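You operate a simulated robot arm through the tools that you are given. There is no shell and no other tool.

You run a simulated two-armed robot. Do the job below in one go: nothing can be reset, and whatever is moved stays where it is left.

## Task
Uncover the poultice, brush it off and seat the cramp in its holes.
Fine: lay the hessian roll on the banker; use the dust brush and put it back. Set down upright: dust brush.
Where things are to end (x, y in the base frame): hessian roll within 60 mm of [660, 120].

Only the result counts: the job must be done as asked and must still hold three seconds after the hand-in. Knocking over, shifting, dropping, spilling or breaking anything else fails it.

## Robot
Two 7-joint arms with fingered hands on one trunk that stands fixed in place. Base frame: the origin is at the foot of the trunk, x ahead of it, y to its left, z up. Units: mm, degrees, N and s.
The left shoulder is at [85, 182, 1097], the right one opposite. With the tool pointing down near the work surface each hand reaches from about 460 to 860 mm from the base axis, measured 20 degrees to its own side. Payload 3.8 kg a hand.
The tool frame of a hand sits at the grasp point between the pads (the TCP): z along the fingers, y along the line on which they close. The tips reach 30 mm beyond it. The gripper opens to 104 mm; its body begins 35 mm behind the TCP. The gripper is a hand of 4 fingers: y runs from the thumb to the fingers, the wrist lies at [-17, -104, -178] in the tool frame.
Orientation is told as [roll, pitch, yaw] about the base's x, y, z axes, in that order, counted from this pose: with the fingers straight down and the wrist toward the robot, the tool's x, y and z point along [0, 1, 0], [1, 0, 0] and [0, 0, -1] of the base frame.

## Interface
- The arms move only by the tool servo_tool. It takes "left_increments", "right_increments" or both (then of equal length, played together; a hand with none holds still); each is a list of rows, each a list of 6 numbers: the shift along the tool's x, y, z in units of 400 mm (1.0 is 400 mm), then the turn, a rotation vector about the tool's x, y, z in units of 120 degrees (1.0 is 120 degrees). In form: [[dx, dy, dz, rx, ry, rz], ...]. A call has 1 to 20 rows; each row is the pose to reach, as a shift and turn from the pose commanded when the call began, along the tool's axes at that moment. A call with a number of a shift or a turn outside -1 to 1 is refused whole. Each row takes 0.2 s and may step no farther than 50 mm and 8.6 degrees from the row before; otherwise, the whole call is refused. Where a pose cannot be reached the arm comes as near as it can. A force on the tool above 40 N (or 10 N above the force at the start of the call, whichever is more), or a blocked arm, ends the call early, and 0.2 s more pass. In this call time passes only in rows, and 0.2 s behind the last. It gives the time, the measured TCP pose, the force on the tool (base axes), the opening and the grip force at its end, in the units of the frame above (readings bear some noise), with the torque about the TCP (base axes, N m) and any sound that the robot's microphone picked up, and new pictures: "views" is both (left out), scene, wrist or none (wrist: the cameras of the hands that moved).
- Cameras (640 x 400 px; columns grow to the right, rows downward): "scene" is now at [168.1, 54.2, 1288.1]; the picture's right is [0.59, -0.81, 0.00], its down [-0.37, -0.27, -0.89] and it looks along [0.72, 0.52, -0.46] (base axes); focal length 214 px, centre (320, 200). "left" rides on the left gripper at [-66, -90, -126] in its tool frame; the picture's right is [-0.78, -0.30, 0.56], its down [0.57, -0.70, 0.42] and it looks along [0.26, 0.65, 0.71] (tool axes); focal length 275 px, centre (320, 200). "right" rides on the right gripper at [66, -90, -126] in its tool frame; the picture's right is [-0.78, 0.30, -0.56], its down [-0.57, -0.70, 0.42] and it looks along [-0.26, 0.65, 0.71] (tool axes); focal length 275 px, centre (320, 200). There is no depth. A picture from a camera that has moved, and an enlarged one, comes with that camera's place and axes in the base frame and with its lens.
- slide_trunk(by): moves the trunk up (or, below 0, down) by that many mm; the arms and the scene camera ride with it, the base frame stays. It gives what a move gives, with no picture.
- set_fingers(index, middle, ring, thumb_bend, thumb_turn, hand): sets how far each is bent, from 0 (flat) to 100 (curled in); at 30 the hand is open as for a grip, at 70 the pads meet at the TCP. One left out holds its place. A second passes; each finger stops where it meets its share of the squeeze, and holds until it gets a number again. It is the only way to open and close the hand. It gives what a move gives, with no picture; readings hold the bend of each and the force on the fingers (four entries, about 0 where the hand has none), thumb and palm. thumb_turn goes from beside the hand (0) to across from the fingers (100), as for a grip.
- head_to(pan, tilt): turns the head with the scene camera to pan (to the left, within 86 degrees either way) and tilt (down, from -29 to 69), counted from straight ahead of the robot (the tilt from the chest, where the trunk bows). It gives what a move gives, and a new picture of the scene camera.
- inspect(camera, box): a new picture of the part [left, top, right, bottom] of that camera's present view, enlarged. The clock stands still meanwhile.
- close_job(): hands the job in; it is judged then, once.

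Places have to be worked out from the pictures, the camera data and where the tool is seen. Open the grippers and draw the arms clear of the work before you hand the job in, unless the task says otherwise.

The tools are called after "Emit:" as name(argument=value, ...) on one line, values as JSON. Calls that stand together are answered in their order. servo_tool: Moves the arms, as the interface text tells. Its arguments: {"type":"object","properties":{"left_increments":{"type":"array","items":{"type":"array","items":{"type":"number"}}},"right_increments":{"type":"array","items":{"type":"array","items":{"type":"number"}}},"views":{"type":"string","enum":["both","scene","wrist","none"]}},"required":[]} The other tools are called the same way: slide_trunk (by) moves the trunk up or down; set_fingers (index, middle, ring, thumb_bend, thumb_turn, hand) moves the fingers one by one; head_to (pan, tilt) turns the head that bears the scene camera; inspect (camera, box) takes an enlarged picture of a part of a camera's view; close_job () hands the job in.

At the start:

```text
time: 0.0
left_ee_pos: [365.8, 469.8, 1210.6]
left_tool_rot: [0.0, 0.0, 0.1]
left_ft_force: [0.7, -0.1, 0.2]
left_moment: [0.02, 0.0, -0.02]
left_gripper_width: 103.7
left_grip_force: 0.0
left_shape: jaw
left_bend: [30.0, 30.0, 30.0, 30.0, 97.0]
left_finger forces: [0.0, 0.0, 0.1, 0.0, 0.0, 0.0]
right_ee_pos: [472.9, 10.1, 1224.9]
right_tool_rot: [0.0, -0.1, 0.1]
right_ft_force: [-1.0, 0.2, 0.6]
right_moment: [-0.02, -0.02, 0.0]
right_gripper_width: 103.7
right_grip_force: 0.0
right_shape: jaw
right_bend: [30.0, 30.0, 30.0, 30.0, 97.0]
right_finger forces: [0.0, 0.0, 0.0, 0.1, 0.0, 0.0]
trunk travel left (down, up): [-250.0, 506.0]
head pan, tilt (commanded): [36.2, 27.5]
```

scene: 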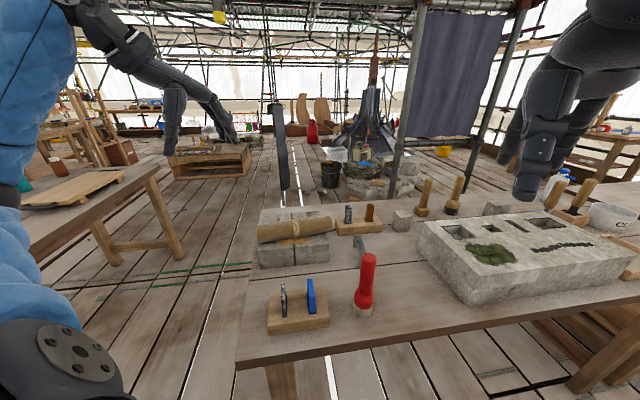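
right: 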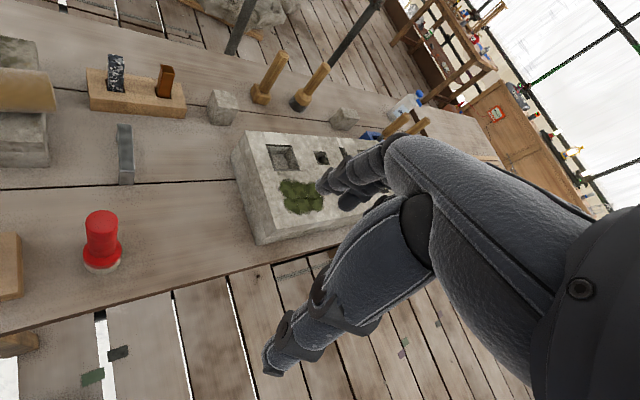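
left: 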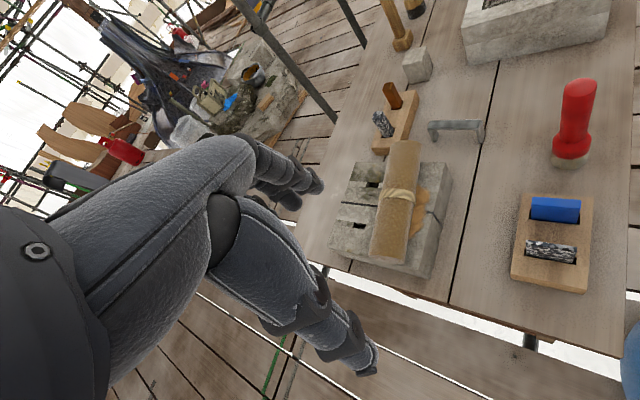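

The pictures show the hessian roll on a two-part stone, a metal cramp beside it and a red-handled brush. I'll enlarge these areas to judge their positions.

Emit:
inspect(camera="scene", box=[230, 180, 430, 340])

Emit:
inspect(camera="left", box=[310, 60, 630, 300])

Emit:
inspect(camera="right", box=[0, 30, 250, 300])

```text
2.50 times, centred on (330, 260) of scene
camera zoom: at [168.1, 54.2, 1288.1], right [0.59, -0.81, 0.0], down [-0.37, -0.27, -0.89], along [0.72, 0.52, -0.46], focal length 536 px, centre (295, 50)
```

zoom: 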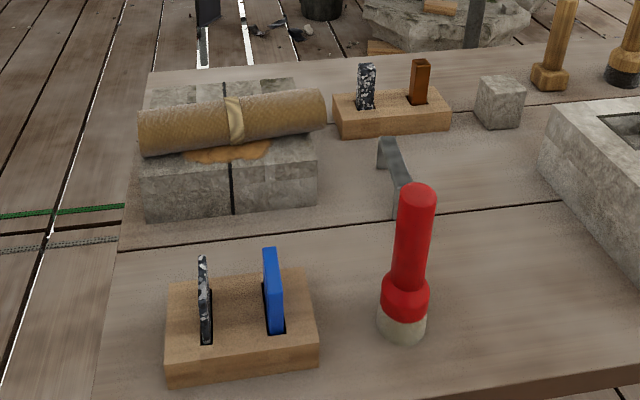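

```text
1.67 times, centred on (470, 180) of left
camera zoom: at [276.8, 403.9, 1337.0], right [-0.3, -0.78, -0.56], down [-0.7, 0.57, -0.42], along [0.65, 0.26, -0.71], focal length 459 px, centre (70, 233)
```

zoom: 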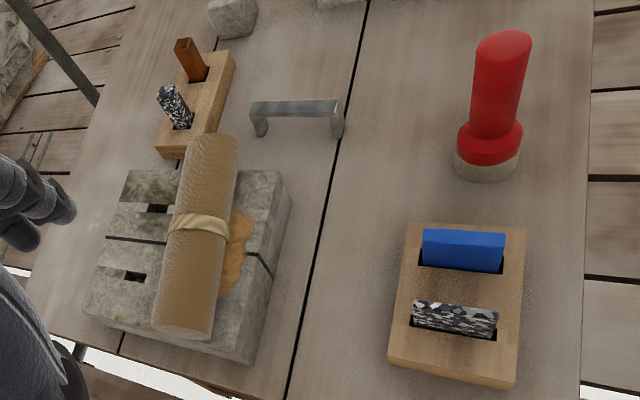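

```text
1.48 times, centred on (125, 165) of right
camera zoom: at [383.9, 76.4, 1349.8], right [0.3, -0.78, 0.56], down [-0.7, -0.57, -0.42], along [0.65, -0.26, -0.71], focal length 408 px, centre (609, 252)
```

zoom: 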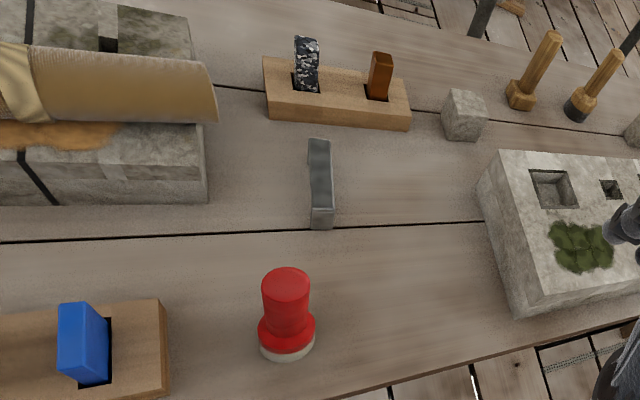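

The stone carrying the hessian roll and the bench itself appear turned about 45° to my base, with the brush near (490,168) and the bench top near z≈825. I'll bring the left hand up and turn it 45° so its camera looks straight at the roll.

Emit:
servo_tool(left_increments=[[-0.0536, 0.0193, 0.0464, 0, 0, -0.0536], [-0.1071, 0.0386, 0.0929, 0, 0, -0.1071], [-0.1607, 0.0579, 0.1393, 0, 0, -0.1607], [-0.2143, 0.0771, 0.1857, 0, 0, -0.2143], [-0.2679, 0.0964, 0.2321, 0, 0, -0.2679], [-0.3214, 0.1157, 0.2786, 0, 0, -0.3214], [-0.375, 0.135, 0.325, 0, 0, -0.375]], views="both")

```text
time: 1.6
left_ee_pos: [420.5, 321.3, 1080.6]
left_tool_rot: [0.0, 0.0, 45.1]
left_ft_force: [-0.2, 0.4, -0.4]
left_moment: [0.0, -0.02, 0.03]
left_gripper_width: 103.8
left_grip_force: 0.0
left_shape: jaw
left_bend: [30.0, 30.0, 30.0, 30.0, 97.0]
left_finger forces: [0.0, 0.1, 0.0, 0.1, 0.0, 0.0]
right_ee_pos: [474.2, 8.4, 1223.8]
right_tool_rot: [0.0, 0.0, 0.0]
right_ft_force: [0.9, 0.1, -0.2]
right_moment: [0.0, 0.0, -0.03]
right_gripper_width: 103.5
right_grip_force: 0.1
right_shape: jaw
right_bend: [30.0, 30.0, 30.0, 30.0, 97.0]
right_finger forces: [0.0, 0.0, 0.0, 0.1, 0.0, 0.1]
trunk travel left (down, up): [-250.0, 506.0]
head pan, tilt (commanded): [36.2, 27.5]
camera scene: at [168.7, 53.3, 1288.0], right [0.59, -0.81, 0.0], down [-0.37, -0.27, -0.89], along [0.71, 0.53, -0.46], focal length 214 px, centre (320, 200)
camera left: at [405.2, 209.4, 1207.4], right [0.34, -0.76, -0.56], down [-0.9, -0.09, -0.42], along [0.27, 0.65, -0.71], focal length 275 px, centre (320, 200)
```

scene: 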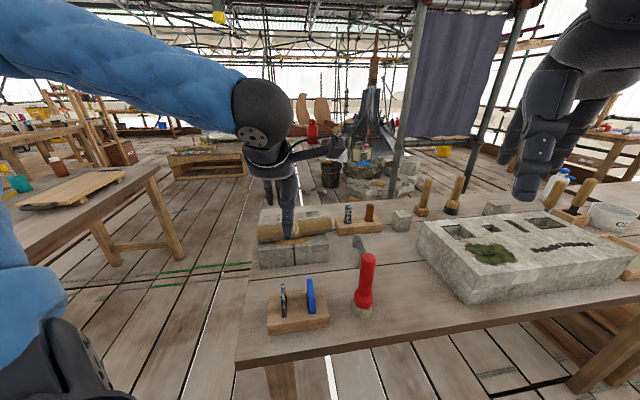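
left: 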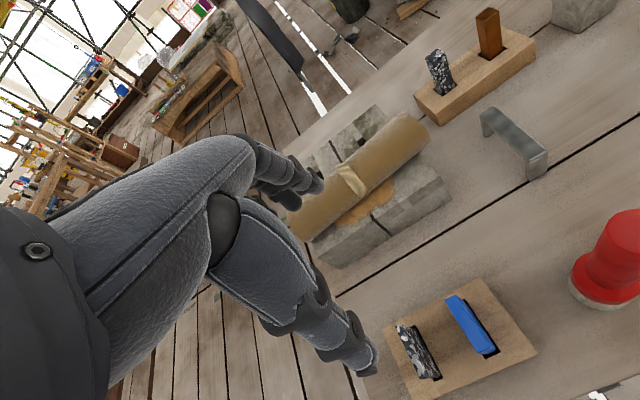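

The hand camera now sees the roll, stone, cramp and tool blocks from closer. I'll enlarge that region to measure it.

Emit:
inspect(camera="left", box=[270, 90, 470, 290])

Emit:
inspect(camera="left", box=[400, 0, 640, 200])

Emit:
inspect(camera="scene", box=[390, 150, 640, 310])

```text
2.00 times, centred on (370, 190) of left
camera zoom: at [405.2, 209.4, 1207.4], right [0.34, -0.76, -0.56], down [-0.9, -0.09, -0.42], along [0.27, 0.65, -0.71], focal length 551 px, centre (220, 220)
```

zoom: 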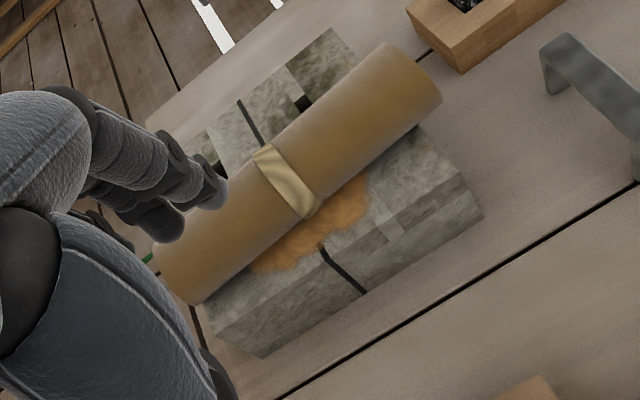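

```text
2.00 times, centred on (520, 100) of left
camera zoom: at [405.2, 209.4, 1207.4], right [0.34, -0.76, -0.56], down [-0.9, -0.09, -0.42], along [0.27, 0.65, -0.71], focal length 551 px, centre (-80, 400)
```

zoom: 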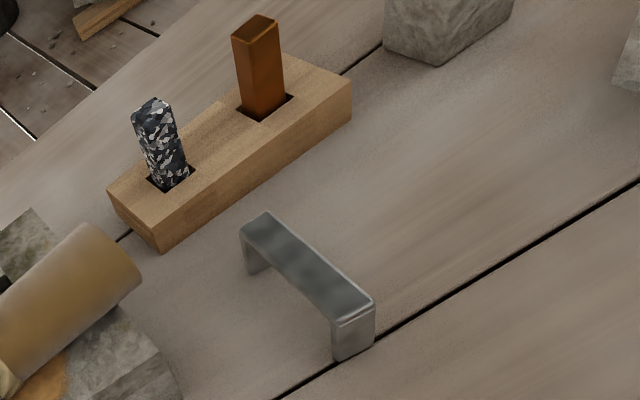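

```text
2.50 times, centred on (515, 230) of scene
camera zoom: at [168.7, 53.3, 1288.0], right [0.59, -0.81, 0.0], down [-0.37, -0.27, -0.89], along [0.71, 0.53, -0.46], focal length 536 px, centre (-168, 125)
```

zoom: 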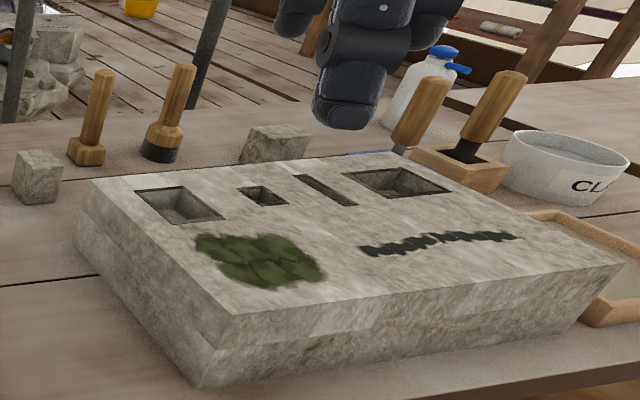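

I need to be sure which object is the dust brush, so I'll enlarge the red-handled item and the two wooden-handled ones.

Emit:
inspect(camera="scene", box=[400, 165, 480, 225])

Emit:
inspect(camera="scene", box=[330, 230, 410, 330])

Emit:
inspect(camera="right", box=[240, 40, 340, 120])

Emit:
inspect(camera="left", box=[540, 190, 640, 330])

```text
6.67 times, centred on (440, 195) of scene
camera zoom: at [168.7, 53.3, 1288.0], right [0.59, -0.81, 0.0], down [-0.37, -0.27, -0.89], along [0.71, 0.53, -0.46], focal length 1430 px, centre (-480, 233)
```

zoom: 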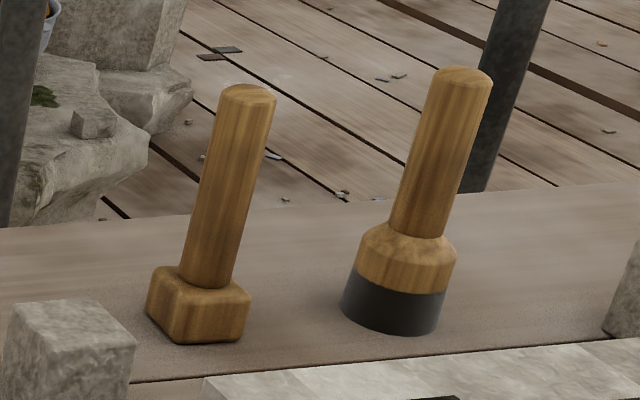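

```text
4.00 times, centred on (370, 280) of scene
camera zoom: at [168.7, 53.3, 1288.0], right [0.59, -0.81, 0.0], down [-0.37, -0.27, -0.89], along [0.71, 0.53, -0.46], focal length 858 px, centre (120, -120)
```

zoom: 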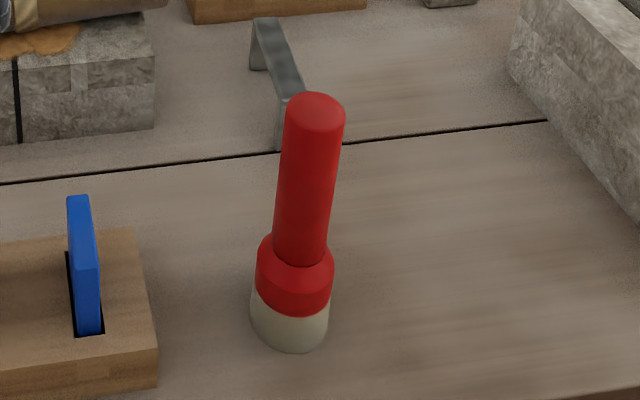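

```text
5.00 times, centred on (290, 80) of right
camera zoom: at [384.6, 75.4, 1349.5], right [0.3, -0.78, 0.56], down [-0.7, -0.57, -0.42], along [0.65, -0.26, -0.71], focal length 1376 px, centre (470, 800)
```

zoom: 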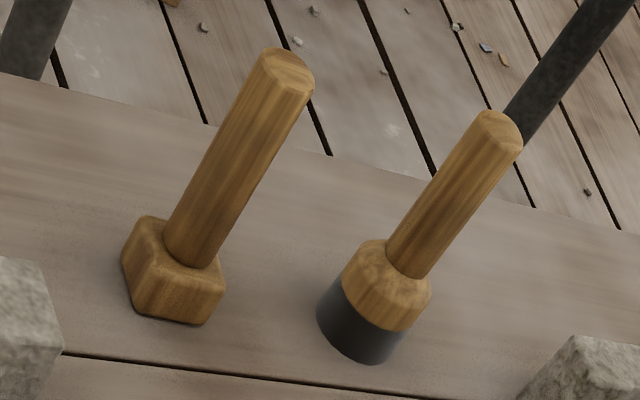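

```text
2.86 times, centred on (590, 260) of left
camera zoom: at [405.2, 209.4, 1207.4], right [0.34, -0.76, -0.56], down [-0.9, -0.09, -0.42], along [0.27, 0.65, -0.71], focal length 786 px, centre (-451, 29)
```

zoom: 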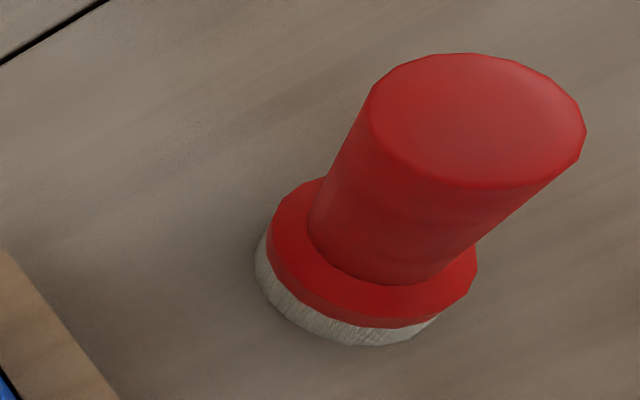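

The bench top works out at z≈820, the stone top at ≈902, and the roll (about 50 mm thick, 210 mm long) is centred near (546,417) with its axis at about -40°. I'll move the left hand above the roll, turned to close across it.

Emit:
servo_tool(left_increments=[[-0.0106, 0.0785, 0.02, 0, 0, -0.0083], [-0.0212, 0.157, 0.04, 0, 0, -0.0167], [-0.0318, 0.2355, 0.06, 0, 0, -0.025], [-0.0424, 0.314, 0.08, 0, 0, -0.0333], [-0.053, 0.3925, 0.1, 0, 0, -0.0417]], views="both")

```text
time: 2.8
left_ee_pos: [547.2, 417.7, 1040.8]
left_tool_rot: [-0.1, 0.1, 50.0]
left_ft_force: [0.8, 0.4, 0.1]
left_moment: [-0.03, 0.04, -0.05]
left_gripper_width: 103.8
left_grip_force: 0.1
left_shape: jaw
left_bend: [30.0, 30.0, 30.0, 30.0, 97.0]
left_finger forces: [0.0, 0.0, 0.0, 0.0, 0.0, 0.0]
right_ee_pos: [475.3, 10.1, 1222.9]
right_tool_rot: [0.1, 0.1, 0.0]
right_ft_force: [0.0, 0.6, -0.6]
right_moment: [-0.02, -0.01, 0.0]
right_gripper_width: 103.7
right_grip_force: 0.0
right_shape: jaw
right_bend: [30.0, 30.0, 30.0, 30.0, 97.0]
right_finger forces: [0.0, 0.0, 0.1, 0.1, 0.0, 0.0]
trunk travel left (down, up): [-250.0, 506.0]
head pan, tilt (commanded): [36.2, 27.5]
camera scene: at [168.9, 54.5, 1287.9], right [0.59, -0.81, 0.0], down [-0.37, -0.27, -0.89], along [0.71, 0.52, -0.46], focal length 214 px, centre (320, 200)
camera left: at [540.5, 305.5, 1166.8], right [0.4, -0.73, -0.56], down [-0.89, -0.17, -0.42], along [0.21, 0.67, -0.71], focal length 275 px, centre (320, 200)
```

scene: 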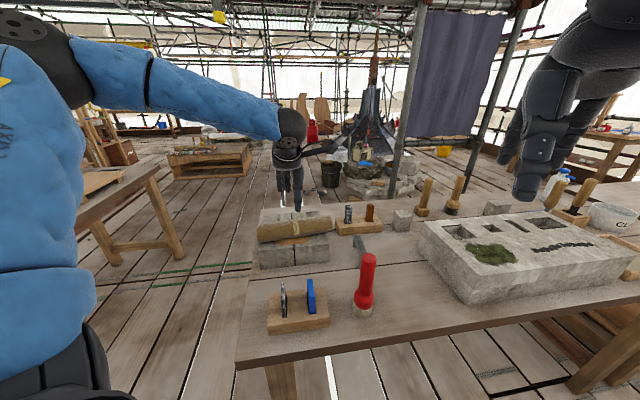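
left: 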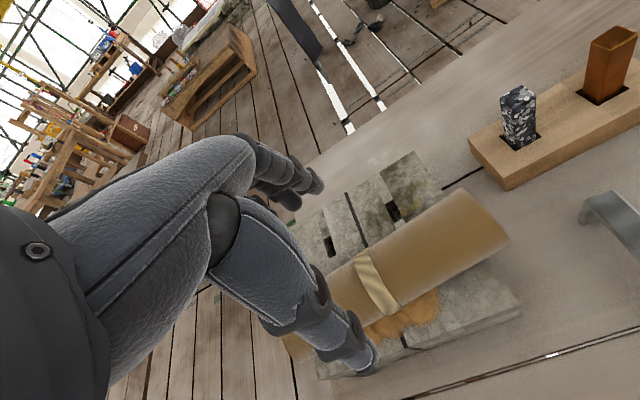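

Emit:
inspect(camera="left", box=[240, 130, 540, 390])

Emit:
inspect(camera="scene", box=[230, 130, 360, 280])

```text
1.54 times, centred on (390, 260) of left
camera zoom: at [540.5, 305.5, 1166.8], right [0.4, -0.73, -0.56], down [-0.89, -0.17, -0.42], along [0.21, 0.67, -0.71], focal length 424 px, centre (212, 108)
```

zoom: 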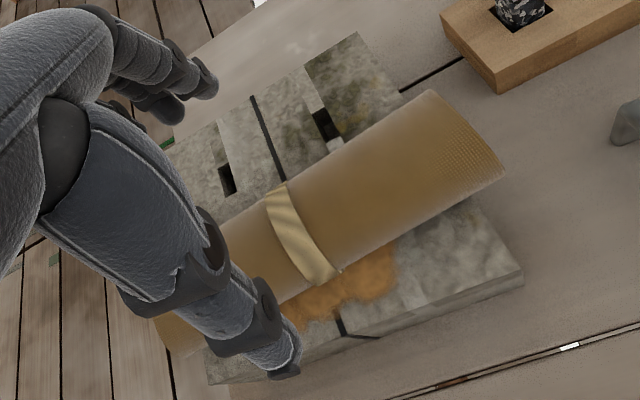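

```text
2.67 times, centred on (295, 205) of scene
camera zoom: at [168.9, 54.5, 1287.9], right [0.59, -0.81, 0.0], down [-0.37, -0.27, -0.89], along [0.71, 0.52, -0.46], focal length 572 px, centre (387, 187)
```

zoom: 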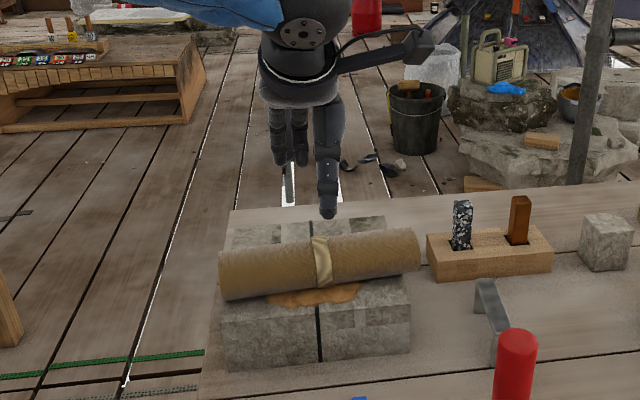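

The tie of the roll lies almost directly under the grasp point, with the fingers on the far side and the thumb on the near side. I'll shift 5 mm and go down part way to check clearance.

Emit:
servo_tool(left_increments=[[0.001, 0.005, 0.06, 0, 0, 0.004], [0.002, 0.009, 0.12, 0, 0, 0.008], [0.003, 0.013, 0.18, 0, 0, 0.01], [0.003, 0.013, 0.2, 0, 0, 0.01]], views="both")

Emit:
inspect(camera="scene", box=[230, 160, 360, 280])

Emit:
inspect(camera="left", box=[230, 120, 530, 400])

```text
time: 3.8
left_ee_pos: [549.1, 421.6, 960.1]
left_tool_rot: [0.0, 0.0, 48.7]
left_ft_force: [-0.6, 0.3, -0.2]
left_moment: [0.01, -0.01, -0.03]
left_gripper_width: 103.7
left_grip_force: 0.1
left_shape: jaw
left_bend: [30.0, 30.0, 30.0, 30.0, 97.0]
left_finger forces: [0.0, 0.0, 0.0, 0.1, 0.0, 0.0]
right_ee_pos: [473.4, 10.3, 1223.8]
right_tool_rot: [0.0, 0.0, 0.0]
right_ft_force: [-0.7, -0.1, 0.5]
right_moment: [0.0, -0.04, 0.01]
right_gripper_width: 103.5
right_grip_force: 0.1
right_shape: jaw
right_bend: [30.0, 30.0, 30.0, 30.0, 97.0]
right_finger forces: [0.0, 0.0, 0.0, 0.1, 0.1, 0.0]
trunk travel left (down, up): [-250.0, 506.0]
head pan, tilt (commanded): [36.2, 27.5]
camera scene: at [168.0, 54.1, 1288.2], right [0.59, -0.81, 0.0], down [-0.37, -0.27, -0.89], along [0.72, 0.52, -0.46], focal length 214 px, centre (320, 200)
camera left: at [539.7, 309.4, 1086.3], right [0.39, -0.73, -0.56], down [-0.89, -0.15, -0.42], along [0.23, 0.66, -0.71], focal length 275 px, centre (320, 200)
```

scene: 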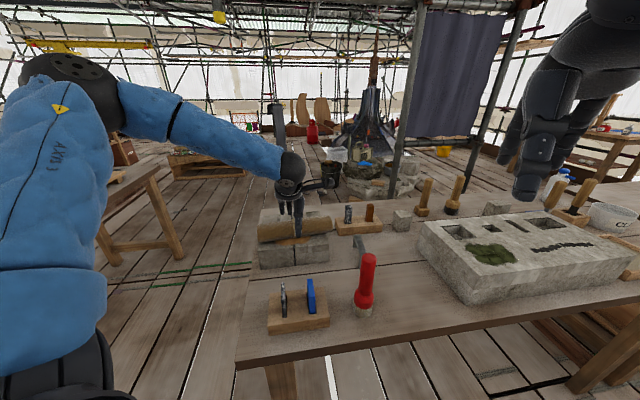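
left: 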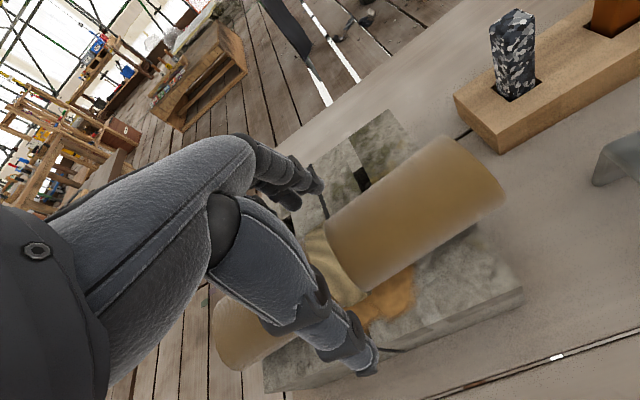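

```text
3.33 times, centred on (295, 220) of scene
camera zoom: at [168.0, 54.1, 1288.2], right [0.59, -0.81, 0.0], down [-0.37, -0.27, -0.89], along [0.72, 0.52, -0.46], focal length 715 px, centre (403, 133)
```

zoom: 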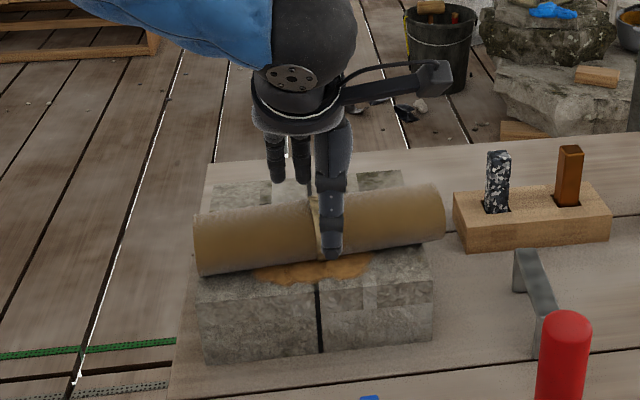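

```text
1.43 times, centred on (380, 260) of left
camera zoom: at [539.7, 309.4, 1086.3], right [0.39, -0.73, -0.56], down [-0.89, -0.15, -0.42], along [0.23, 0.66, -0.71], focal length 393 px, centre (234, 114)
```

zoom: 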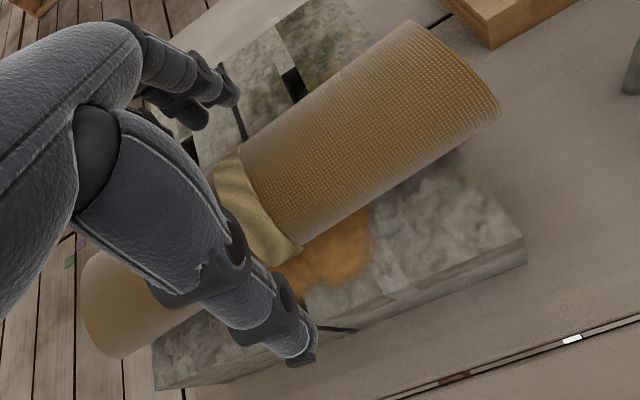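

The thumb sits just in front of the roll and the fingers behind it, all clear of the stone. I'll go down another 20 mm, then close on the roll.

Emit:
servo_tool(left_increments=[[0, 0, 0.025, 0, 0, 0], [0, 0, 0.05, 0, 0, 0]], views="none")

Emit:
set_fingers(hand="left", index=65, middle=65, ring=65, thumb_bend=65)

Emit:
inspect(camera="scene", box=[230, 160, 360, 280])

```text
time: 4.4
left_ee_pos: [549.8, 420.0, 940.3]
left_tool_rot: [-0.1, 0.0, 48.8]
left_ft_force: [0.8, 1.2, -0.2]
left_moment: [-0.02, 0.02, -0.03]
left_gripper_width: 103.7
left_grip_force: 0.1
left_shape: jaw
left_bend: [30.0, 30.0, 30.0, 30.0, 97.0]
left_finger forces: [0.0, 0.0, 0.0, 0.0, 0.0, 0.0]
right_ee_pos: [473.9, 10.7, 1224.0]
right_tool_rot: [0.1, 0.0, -0.1]
right_ft_force: [-0.1, 0.1, 0.5]
right_moment: [0.0, 0.03, -0.02]
right_gripper_width: 103.7
right_grip_force: 0.2
right_shape: jaw
right_bend: [30.0, 30.0, 30.0, 30.0, 97.0]
right_finger forces: [0.1, 0.0, 0.1, 0.0, 0.0, 0.0]
trunk travel left (down, up): [-250.0, 506.0]
head pan, tilt (commanded): [36.2, 27.5]
```

```text
time: 5.4
left_ee_pos: [549.3, 420.6, 940.6]
left_tool_rot: [0.1, 0.0, 48.7]
left_ft_force: [1.0, 1.3, 1.2]
left_moment: [0.14, -0.06, -0.04]
left_gripper_width: 53.7
left_grip_force: 22.7
left_shape: fingers
left_bend: [54.0, 57.0, 57.0, 51.0, 94.0]
left_finger forces: [9.0, 8.1, 6.3, 0.1, 21.6, 0.0]
right_ee_pos: [473.9, 8.9, 1223.5]
right_tool_rot: [0.1, 0.0, -0.1]
right_ft_force: [-0.2, 1.3, -0.5]
right_moment: [0.02, -0.04, -0.01]
right_gripper_width: 103.8
right_grip_force: 0.0
right_shape: jaw
right_bend: [30.0, 30.0, 30.0, 30.0, 97.0]
right_finger forces: [0.1, 0.0, 0.1, 0.0, 0.1, 0.0]
trunk travel left (down, up): [-250.0, 506.0]
head pan, tilt (commanded): [36.2, 27.5]
```

```text
3.33 times, centred on (295, 220) of scene
camera zoom: at [168.3, 54.2, 1288.1], right [0.59, -0.81, 0.0], down [-0.37, -0.27, -0.89], along [0.72, 0.52, -0.46], focal length 715 px, centre (403, 133)
```

zoom: 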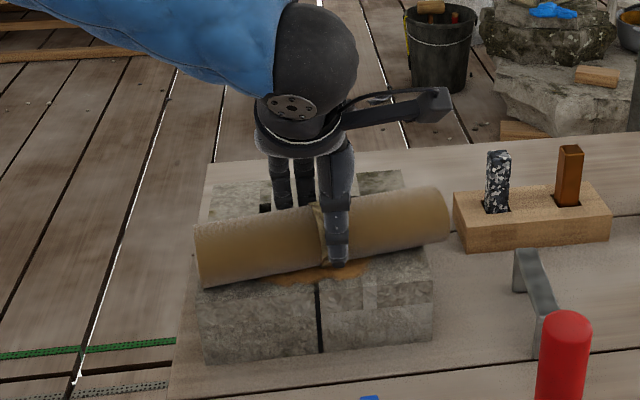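

The roll is held, 54 mm wide with a 23 N squeeze. I'll lift it straight up to about z=1050 and check that it comes along.

Emit:
servo_tool(left_increments=[[0, 0, -0.03, 0, 0, 0], [0, 0, -0.08, 0, 0, 0], [0, 0, -0.15, 0, 0, 0], [0, 0, -0.22, 0, 0, 0], [0, 0, -0.28, 0, 0, 0]], views="both")

```text
time: 6.6
left_ee_pos: [548.8, 421.3, 1053.9]
left_tool_rot: [0.0, 0.0, 48.8]
left_ft_force: [0.3, 0.1, -2.2]
left_moment: [0.03, -0.03, 0.04]
left_gripper_width: 53.8
left_grip_force: 22.3
left_shape: fingers
left_bend: [54.0, 57.0, 58.0, 51.0, 94.0]
left_finger forces: [8.8, 7.6, 5.7, 0.0, 22.0, 0.0]
right_ee_pos: [472.9, 10.3, 1223.9]
right_tool_rot: [0.0, 0.0, 0.0]
right_ft_force: [0.0, 0.2, -0.3]
right_moment: [0.0, -0.03, 0.01]
right_gripper_width: 103.6
right_grip_force: 0.2
right_shape: jaw
right_bend: [30.0, 30.0, 30.0, 30.0, 97.0]
right_finger forces: [0.1, 0.0, 0.1, 0.0, 0.1, 0.1]
trunk travel left (down, up): [-250.0, 506.0]
head pan, tilt (commanded): [36.2, 27.5]
camera scene: at [168.0, 54.1, 1288.1], right [0.59, -0.81, 0.0], down [-0.37, -0.27, -0.89], along [0.72, 0.52, -0.46], focal length 214 px, centre (320, 200)
camera left: at [540.0, 309.4, 1179.7], right [0.39, -0.73, -0.56], down [-0.89, -0.15, -0.42], along [0.23, 0.66, -0.71], focal length 275 px, centre (320, 200)
```

scene: 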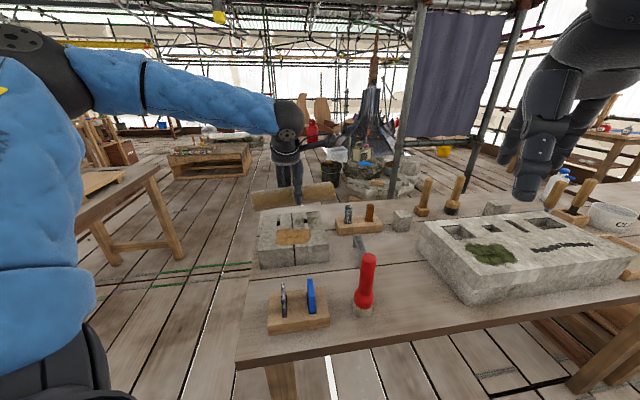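
left: 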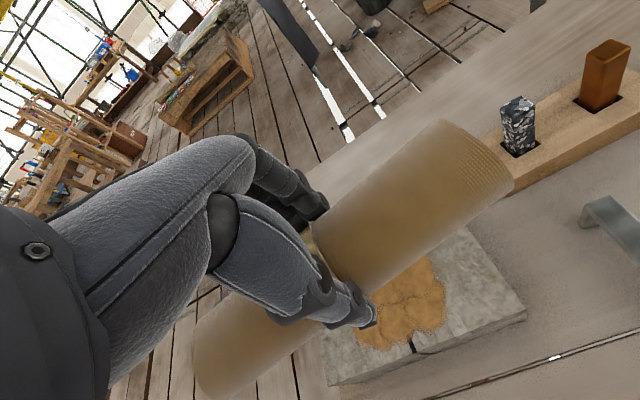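

The roll hangs level in the hand (about 2 N) and the poultice patch is uncovered. I'll carry the roll at this height to above (660,120) while turning it so it lies along the gap between the cramp and the big stone.

Emit:
servo_tool(left_increments=[[-0.0542, -0.0295, 0, 0, 0, 0.0601], [-0.1084, -0.059, 0, 0, 0, 0.1203], [-0.1626, -0.0885, 0, 0, 0, 0.1804], [-0.2168, -0.118, 0, 0, 0, 0.2406], [-0.271, -0.1475, 0, 0, 0, 0.3007], [-0.3252, -0.177, 0, 0, 0, 0.3608], [-0.3793, -0.2065, 0, 0, 0, 0.421], [-0.4335, -0.236, 0, 0, 0, 0.4811], [-0.4877, -0.2655, 0, 0, 0, 0.5412], [-0.5419, -0.295, 0, 0, 0, 0.6014], [-0.5961, -0.3245, 0, 0, 0, 0.6615], [-0.6503, -0.354, 0, 0, 0, 0.7217], [-0.7045, -0.3835, 0, 0, 0, 0.7817]], views="both")

Emit:
inspect(camera="scene", box=[230, 160, 360, 280])

```text
time: 9.4
left_ee_pos: [651.2, 138.0, 1050.5]
left_tool_rot: [0.0, 0.2, -45.1]
left_ft_force: [-0.8, 0.7, -3.0]
left_moment: [0.0, -0.02, -0.01]
left_gripper_width: 53.6
left_grip_force: 21.8
left_shape: fingers
left_bend: [54.0, 57.0, 58.0, 51.0, 94.0]
left_finger forces: [8.9, 7.3, 5.5, 0.0, 21.8, 0.0]
left hand out of reach, approached as far as the arm can: row 13
right_ee_pos: [473.6, 9.5, 1223.9]
right_tool_rot: [0.0, 0.1, 0.1]
right_ft_force: [-0.6, 0.1, -0.1]
right_moment: [0.0, 0.0, 0.0]
right_gripper_width: 104.0
right_grip_force: 0.0
right_shape: jaw
right_bend: [30.0, 30.0, 30.0, 30.0, 97.0]
right_finger forces: [0.1, 0.1, 0.0, 0.0, 0.0, 0.0]
trunk travel left (down, up): [-250.0, 506.0]
head pan, tilt (commanded): [36.2, 27.5]
camera scene: at [167.8, 54.4, 1288.2], right [0.59, -0.81, 0.0], down [-0.37, -0.27, -0.89], along [0.72, 0.52, -0.46], focal length 214 px, centre (320, 200)
camera left: at [542.3, 153.4, 1176.9], right [-0.76, -0.34, -0.56], down [-0.09, 0.9, -0.42], along [0.65, -0.27, -0.71], focal length 275 px, centre (320, 200)
```

scene: 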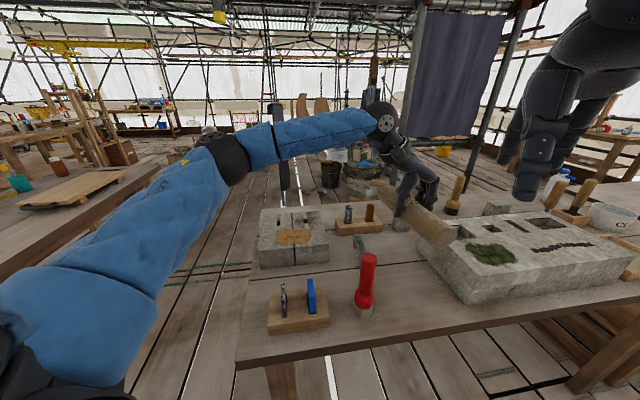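
left: 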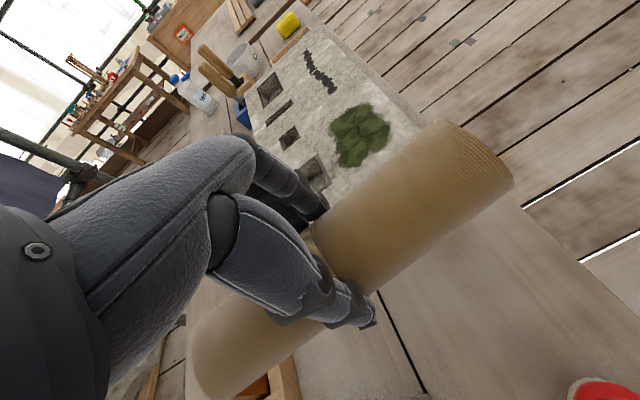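

```text
3.33 times, centred on (295, 220) of scene
camera zoom: at [167.8, 54.4, 1288.2], right [0.59, -0.81, 0.0], down [-0.37, -0.27, -0.89], along [0.72, 0.52, -0.46], focal length 715 px, centre (403, 133)
```

zoom: 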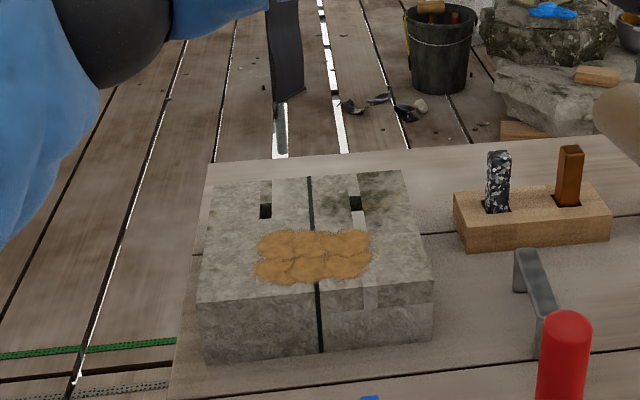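

The arm stopped short at (651,138), which is still only 20 mm from the target and clear of the cramp and big stone. I'll lower the roll most of the way towards the bench.

Emit:
servo_tool(left_increments=[[0, 0, 0.08, 0, 0, 0], [0, 0, 0.16, 0, 0, 0], [0, 0, 0.25, 0, 0, 0], [0, 0, 0.34, 0, 0, 0], [0, 0, 0.4, 0, 0, 0], [0, 0, 0.43, 0, 0, 0]], views="both")

Emit:
inspect(camera="scene", box=[340, 160, 500, 300])

```text
time: 10.8
left_ee_pos: [647.1, 139.9, 880.7]
left_tool_rot: [-0.1, -0.1, -44.9]
left_ft_force: [-0.3, -0.2, -3.2]
left_moment: [0.0, -0.03, 0.02]
left_gripper_width: 53.7
left_grip_force: 21.2
left_shape: fingers
left_bend: [54.0, 58.0, 58.0, 51.0, 94.0]
left_finger forces: [8.9, 7.3, 5.7, 0.1, 21.6, 0.1]
left hand out of reach, approached as far as the arm can: row 6
right_ee_pos: [473.7, 9.0, 1223.5]
right_tool_rot: [0.0, 0.0, 0.1]
right_ft_force: [0.5, -0.4, 0.5]
right_moment: [0.03, 0.0, -0.02]
right_gripper_width: 103.6
right_grip_force: 0.0
right_shape: jaw
right_bend: [30.0, 30.0, 30.0, 30.0, 97.0]
right_finger forces: [0.0, 0.1, 0.0, 0.1, 0.0, 0.0]
trunk travel left (down, up): [-250.0, 506.0]
head pan, tilt (commanded): [36.2, 27.5]
camera scene: at [168.5, 54.3, 1288.1], right [0.59, -0.81, 0.0], down [-0.37, -0.27, -0.89], along [0.72, 0.52, -0.46], focal length 214 px, centre (320, 200)
camera left: at [537.1, 155.7, 1007.2], right [-0.76, -0.34, -0.56], down [-0.09, 0.9, -0.43], along [0.65, -0.27, -0.71], focal length 275 px, centre (320, 200)
```

scene: 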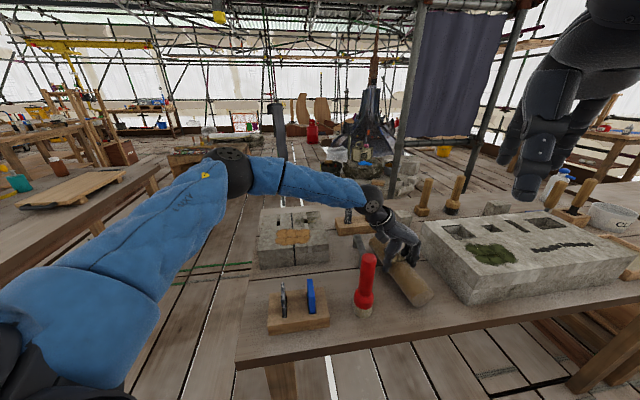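
left: 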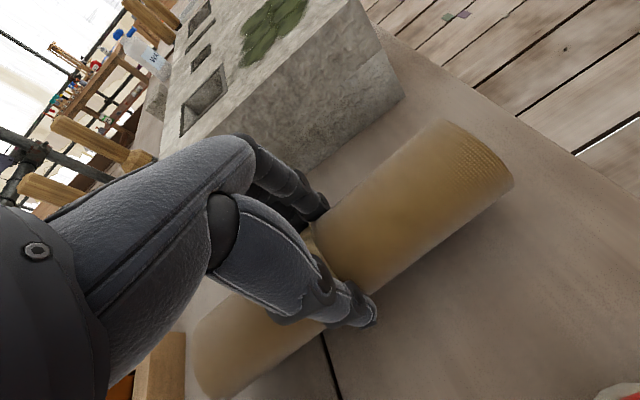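

```text
2.86 times, centred on (420, 230) of scene
camera zoom: at [168.5, 54.3, 1288.1], right [0.59, -0.81, 0.0], down [-0.37, -0.27, -0.89], along [0.72, 0.52, -0.46], focal length 613 px, centre (34, 114)
```

zoom: 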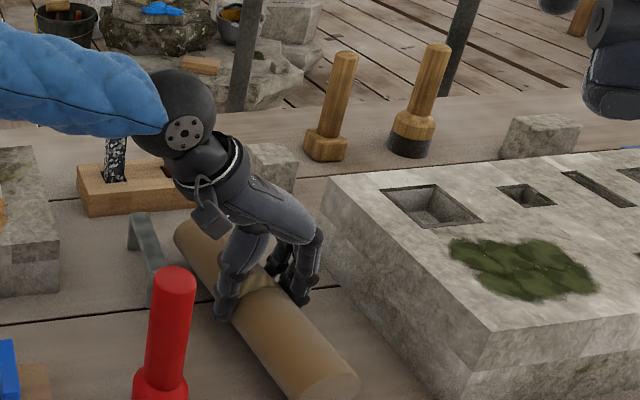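

The roll is about 20 mm above the bench, at (647,140). I'll lower it gently in small steps, watching the force for contact.

Emit:
servo_tool(left_increments=[[0, 0, 0.015, 0, 0, 0], [0, 0, 0.03, 0, 0, 0], [0, 0, 0.04, 0, 0, 0]], views="wrist")

Emit:
inspect(camera="scene", box=[360, 210, 460, 310])

```text
time: 11.6
left_ee_pos: [644.0, 141.3, 870.0]
left_tool_rot: [0.1, -0.4, -45.0]
left_ft_force: [0.5, 0.3, 7.3]
left_moment: [-0.1, -0.27, 0.0]
left_gripper_width: 53.6
left_grip_force: 22.5
left_shape: fingers
left_bend: [54.0, 58.0, 58.0, 51.0, 94.0]
left_finger forces: [9.1, 7.6, 6.2, 0.0, 22.8, 0.0]
left hand out of reach, approached as far as the arm can: row 2, 3
right_ee_pos: [473.0, 9.7, 1225.5]
right_tool_rot: [0.1, 0.0, 0.0]
right_ft_force: [0.0, 0.9, -1.0]
right_moment: [0.03, 0.03, -0.02]
right_gripper_width: 103.4
right_grip_force: 0.1
right_shape: jaw
right_bend: [30.0, 30.0, 30.0, 30.0, 97.0]
right_finger forces: [0.1, 0.0, 0.0, 0.0, 0.0, 0.1]
trunk travel left (down, up): [-250.0, 506.0]
head pan, tilt (commanded): [36.2, 27.5]
camera left: at [533.2, 158.3, 995.7], right [-0.75, -0.34, -0.56], down [-0.09, 0.9, -0.43], along [0.65, -0.27, -0.71], focal length 275 px, centre (320, 200)
```

left: 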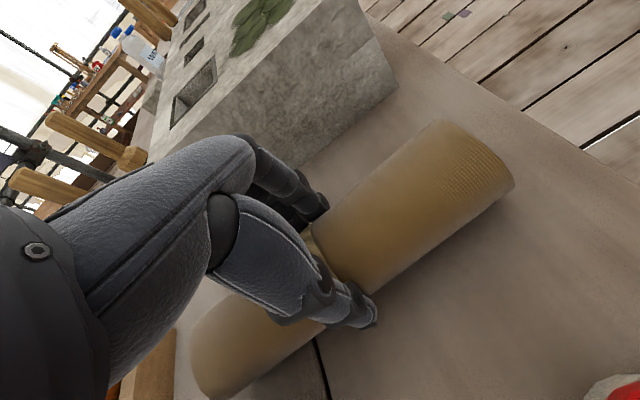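

```text
4.00 times, centred on (410, 260) of scene
camera zoom: at [167.5, 54.0, 1288.4], right [0.59, -0.81, 0.0], down [-0.37, -0.27, -0.89], along [0.72, 0.52, -0.46], focal length 858 px, centre (-40, -40)
```

zoom: 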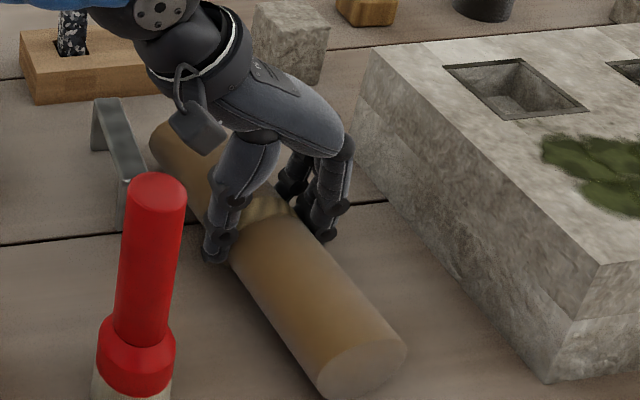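

Contact with the bench shows as about 10 N upward, so the roll is resting down at about (644,141). I'll ease the fingers open just enough to let go.

Emit:
set_fingers(hand="left", index=48, middle=50, ring=50, thumb_bend=46)

Emit:
inspect(camera="scene", box=[360, 210, 460, 310])

Emit:
inspect(camera="left", box=[160, 100, 560, 400])

```text
time: 12.6
left_ee_pos: [643.1, 142.2, 868.3]
left_tool_rot: [0.1, -0.1, -44.9]
left_ft_force: [-0.4, 1.0, -0.1]
left_moment: [-0.02, 0.0, 0.0]
left_gripper_width: 62.1
left_grip_force: 0.7
left_shape: fingers
left_bend: [48.0, 50.0, 50.0, 45.0, 97.0]
left_finger forces: [0.0, 0.0, 0.0, 0.1, 0.9, 0.1]
right_ee_pos: [474.1, 9.2, 1223.9]
right_tool_rot: [0.0, 0.0, 0.1]
right_ft_force: [0.0, -0.6, -0.3]
right_moment: [0.03, -0.03, -0.01]
right_gripper_width: 103.6
right_grip_force: 0.0
right_shape: jaw
right_bend: [30.0, 30.0, 30.0, 30.0, 97.0]
right_finger forces: [0.0, 0.0, 0.1, 0.0, 0.0, 0.1]
trunk travel left (down, up): [-250.0, 506.0]
head pan, tilt (commanded): [36.2, 27.5]
```

```text
4.00 times, centred on (410, 260) of scene
camera zoom: at [168.2, 54.2, 1288.1], right [0.59, -0.81, 0.0], down [-0.37, -0.27, -0.89], along [0.72, 0.52, -0.46], focal length 858 px, centre (-40, -40)
```

zoom: 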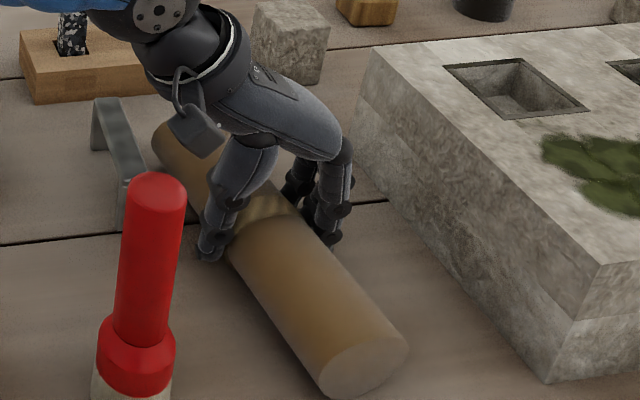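

```text
1.33 times, centred on (360, 250) of left
camera zoom: at [533.2, 158.8, 993.4], right [-0.76, -0.34, -0.56], down [-0.09, 0.9, -0.43], along [0.65, -0.27, -0.71], focal length 367 px, centre (267, 133)
```

zoom: 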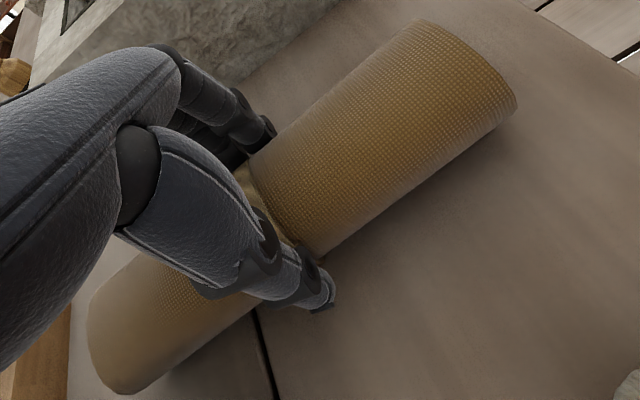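

The fingers are off and only the thumb touches lightly; the roll lies still on the bench. I'll open further, then lift straight up.

Emit:
set_fingers(hand="left", index=40, middle=40, ring=40, thumb_bend=36)

Emit:
servo_tool(left_increments=[[0, 0, -0.04, 0, 0, 0], [0, 0, -0.1, 0, 0, 0], [0, 0, -0.2, 0, 0, 0], [0, 0, -0.3, 0, 0, 0], [0, 0, -0.4, 0, 0, 0], [0, 0, -0.48, 0, 0, 0]], views="both")

```text
time: 13.6
left_ee_pos: [642.7, 143.1, 866.7]
left_tool_rot: [0.0, -0.1, -45.0]
left_ft_force: [-0.1, -0.1, -0.2]
left_moment: [0.02, -0.04, 0.0]
left_gripper_width: 84.1
left_grip_force: 0.0
left_shape: fingers
left_bend: [40.0, 40.0, 40.0, 36.0, 97.0]
left_finger forces: [0.0, 0.1, 0.1, 0.1, 0.0, 0.1]
right_ee_pos: [474.6, 9.2, 1224.7]
right_tool_rot: [-0.1, -0.1, 0.0]
right_ft_force: [0.4, -0.4, -0.2]
right_moment: [0.02, 0.01, 0.01]
right_gripper_width: 103.9
right_grip_force: 0.1
right_shape: jaw
right_bend: [30.0, 30.0, 30.0, 30.0, 97.0]
right_finger forces: [0.0, 0.0, 0.0, 0.1, 0.1, 0.0]
trunk travel left (down, up): [-250.0, 506.0]
head pan, tilt (commanded): [36.2, 27.5]
```

```text
time: 15.0
left_ee_pos: [644.1, 143.7, 1059.9]
left_tool_rot: [0.0, 0.2, -45.0]
left_ft_force: [0.8, -0.4, -0.4]
left_moment: [-0.03, -0.03, 0.0]
left_gripper_width: 84.3
left_grip_force: 0.0
left_shape: fingers
left_bend: [40.0, 40.0, 40.0, 36.0, 97.0]
left_finger forces: [0.0, 0.0, 0.1, 0.0, 0.0, 0.1]
right_ee_pos: [473.6, 9.1, 1223.9]
right_tool_rot: [0.0, 0.0, 0.0]
right_ft_force: [-0.3, -0.1, 0.2]
right_moment: [0.0, 0.0, -0.02]
right_gripper_width: 103.8
right_grip_force: 0.1
right_shape: jaw
right_bend: [30.0, 30.0, 30.0, 30.0, 97.0]
right_finger forces: [0.0, 0.0, 0.1, 0.0, 0.1, 0.0]
trunk travel left (down, up): [-250.0, 506.0]
head pan, tilt (commanded): [36.2, 27.5]
camera scene: at [168.1, 54.1, 1288.1], right [0.59, -0.81, 0.0], down [-0.37, -0.27, -0.89], along [0.72, 0.52, -0.46], focal length 214 px, centre (320, 200)
camera left: at [534.4, 158.5, 1186.6], right [-0.76, -0.34, -0.56], down [-0.09, 0.9, -0.42], along [0.64, -0.27, -0.71], focal length 275 px, centre (320, 200)
```

scene: 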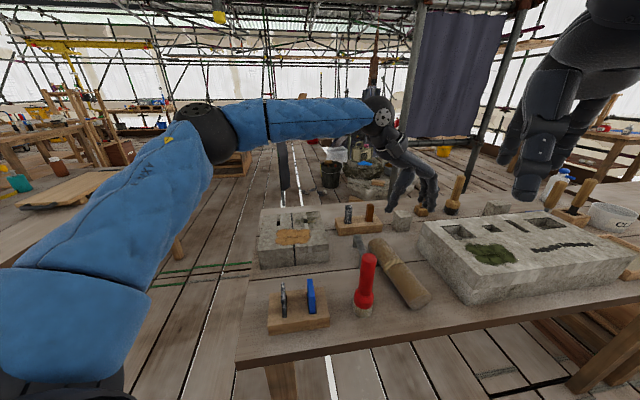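
left: 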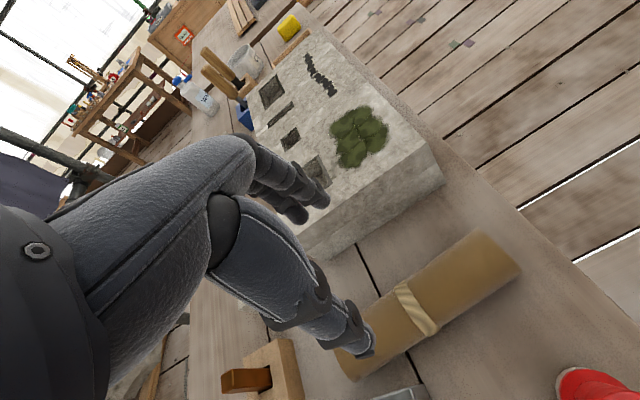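

The roll lies on the bench at about (642,140), about 27 mm from the target. Next I'll move the left hand above the red dust brush, whose handle top I place at about (491,167,988).

Emit:
set_fingers(hand="left", index=34, middle=34, ring=34, thumb_bend=34)

Emit:
servo_tool(left_increments=[[-0.0383, -0.0518, -0.01, 0, 0, -0.0625], [-0.0766, -0.1037, -0.02, 0, 0, -0.125], [-0.1149, -0.1555, -0.02, 0, 0, -0.1875], [-0.1532, -0.2074, -0.02, 0, 0, -0.25], [-0.1915, -0.2592, -0.02, 0, 0, -0.3125], [-0.2298, -0.3111, -0.02, 0, 0, -0.375]], views="both")

```text
time: 16.0
left_ee_pos: [643.9, 142.4, 1060.3]
left_tool_rot: [-0.1, 0.0, -45.0]
left_ft_force: [-0.2, 0.1, 0.5]
left_moment: [0.0, 0.01, -0.01]
left_gripper_width: 94.0
left_grip_force: 0.0
left_shape: fingers
left_bend: [34.0, 34.0, 34.0, 34.0, 97.0]
left_finger forces: [0.1, 0.1, 0.1, 0.0, 0.1, 0.1]
right_ee_pos: [473.8, 10.0, 1225.0]
right_tool_rot: [0.0, 0.1, 0.0]
right_ft_force: [-0.4, 0.1, 0.0]
right_moment: [-0.01, 0.04, 0.01]
right_gripper_width: 103.5
right_grip_force: 0.1
right_shape: jaw
right_bend: [30.0, 30.0, 30.0, 30.0, 97.0]
right_finger forces: [0.0, 0.0, 0.0, 0.1, 0.0, 0.1]
trunk travel left (down, up): [-250.0, 506.0]
head pan, tilt (commanded): [36.2, 27.5]
```

```text
time: 17.4
left_ee_pos: [489.6, 167.6, 1068.4]
left_tool_rot: [0.0, -0.2, 0.1]
left_ft_force: [0.1, 0.0, 0.8]
left_moment: [0.02, 0.01, 0.01]
left_gripper_width: 94.3
left_grip_force: 0.0
left_shape: fingers
left_bend: [34.0, 34.0, 34.0, 34.0, 97.0]
left_finger forces: [0.0, 0.0, 0.1, 0.1, 0.0, 0.0]
right_ee_pos: [472.7, 10.3, 1223.8]
right_tool_rot: [0.0, 0.0, 0.0]
right_ft_force: [0.1, -0.3, 0.3]
right_moment: [-0.04, 0.0, 0.02]
right_gripper_width: 103.8
right_grip_force: 0.2
right_shape: jaw
right_bend: [30.0, 30.0, 30.0, 30.0, 97.0]
right_finger forces: [0.0, 0.0, 0.0, 0.0, 0.0, 0.0]
trunk travel left (down, up): [-250.0, 506.0]
head pan, tilt (commanded): [36.2, 27.5]
camera scene: at [167.7, 54.2, 1288.2], right [0.59, -0.81, 0.0], down [-0.37, -0.27, -0.89], along [0.72, 0.52, -0.46], focal length 214 px, centre (320, 200)
camera left: at [400.1, 99.4, 1194.0], right [-0.29, -0.78, -0.56], down [-0.7, 0.57, -0.43], along [0.65, 0.27, -0.71], focal length 275 px, centre (320, 200)
```

scene: 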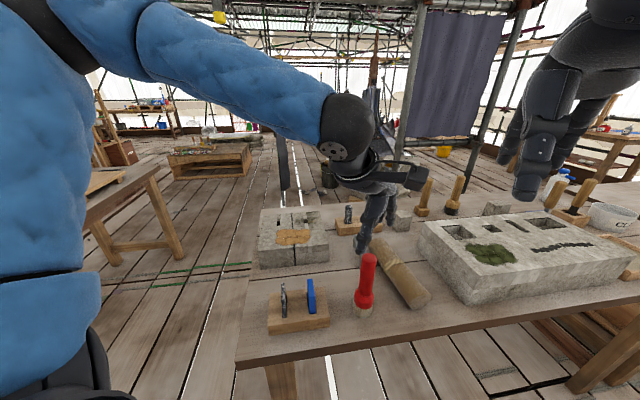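
left: 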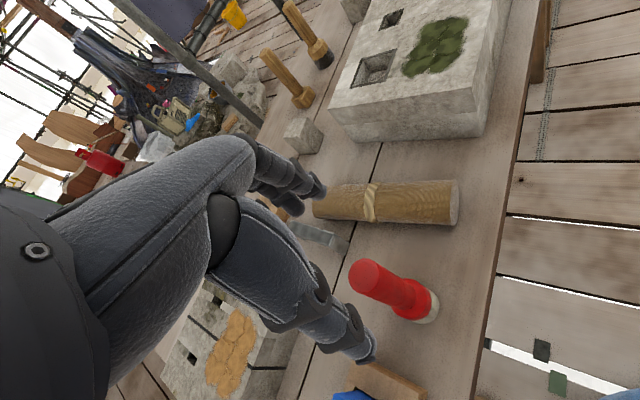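

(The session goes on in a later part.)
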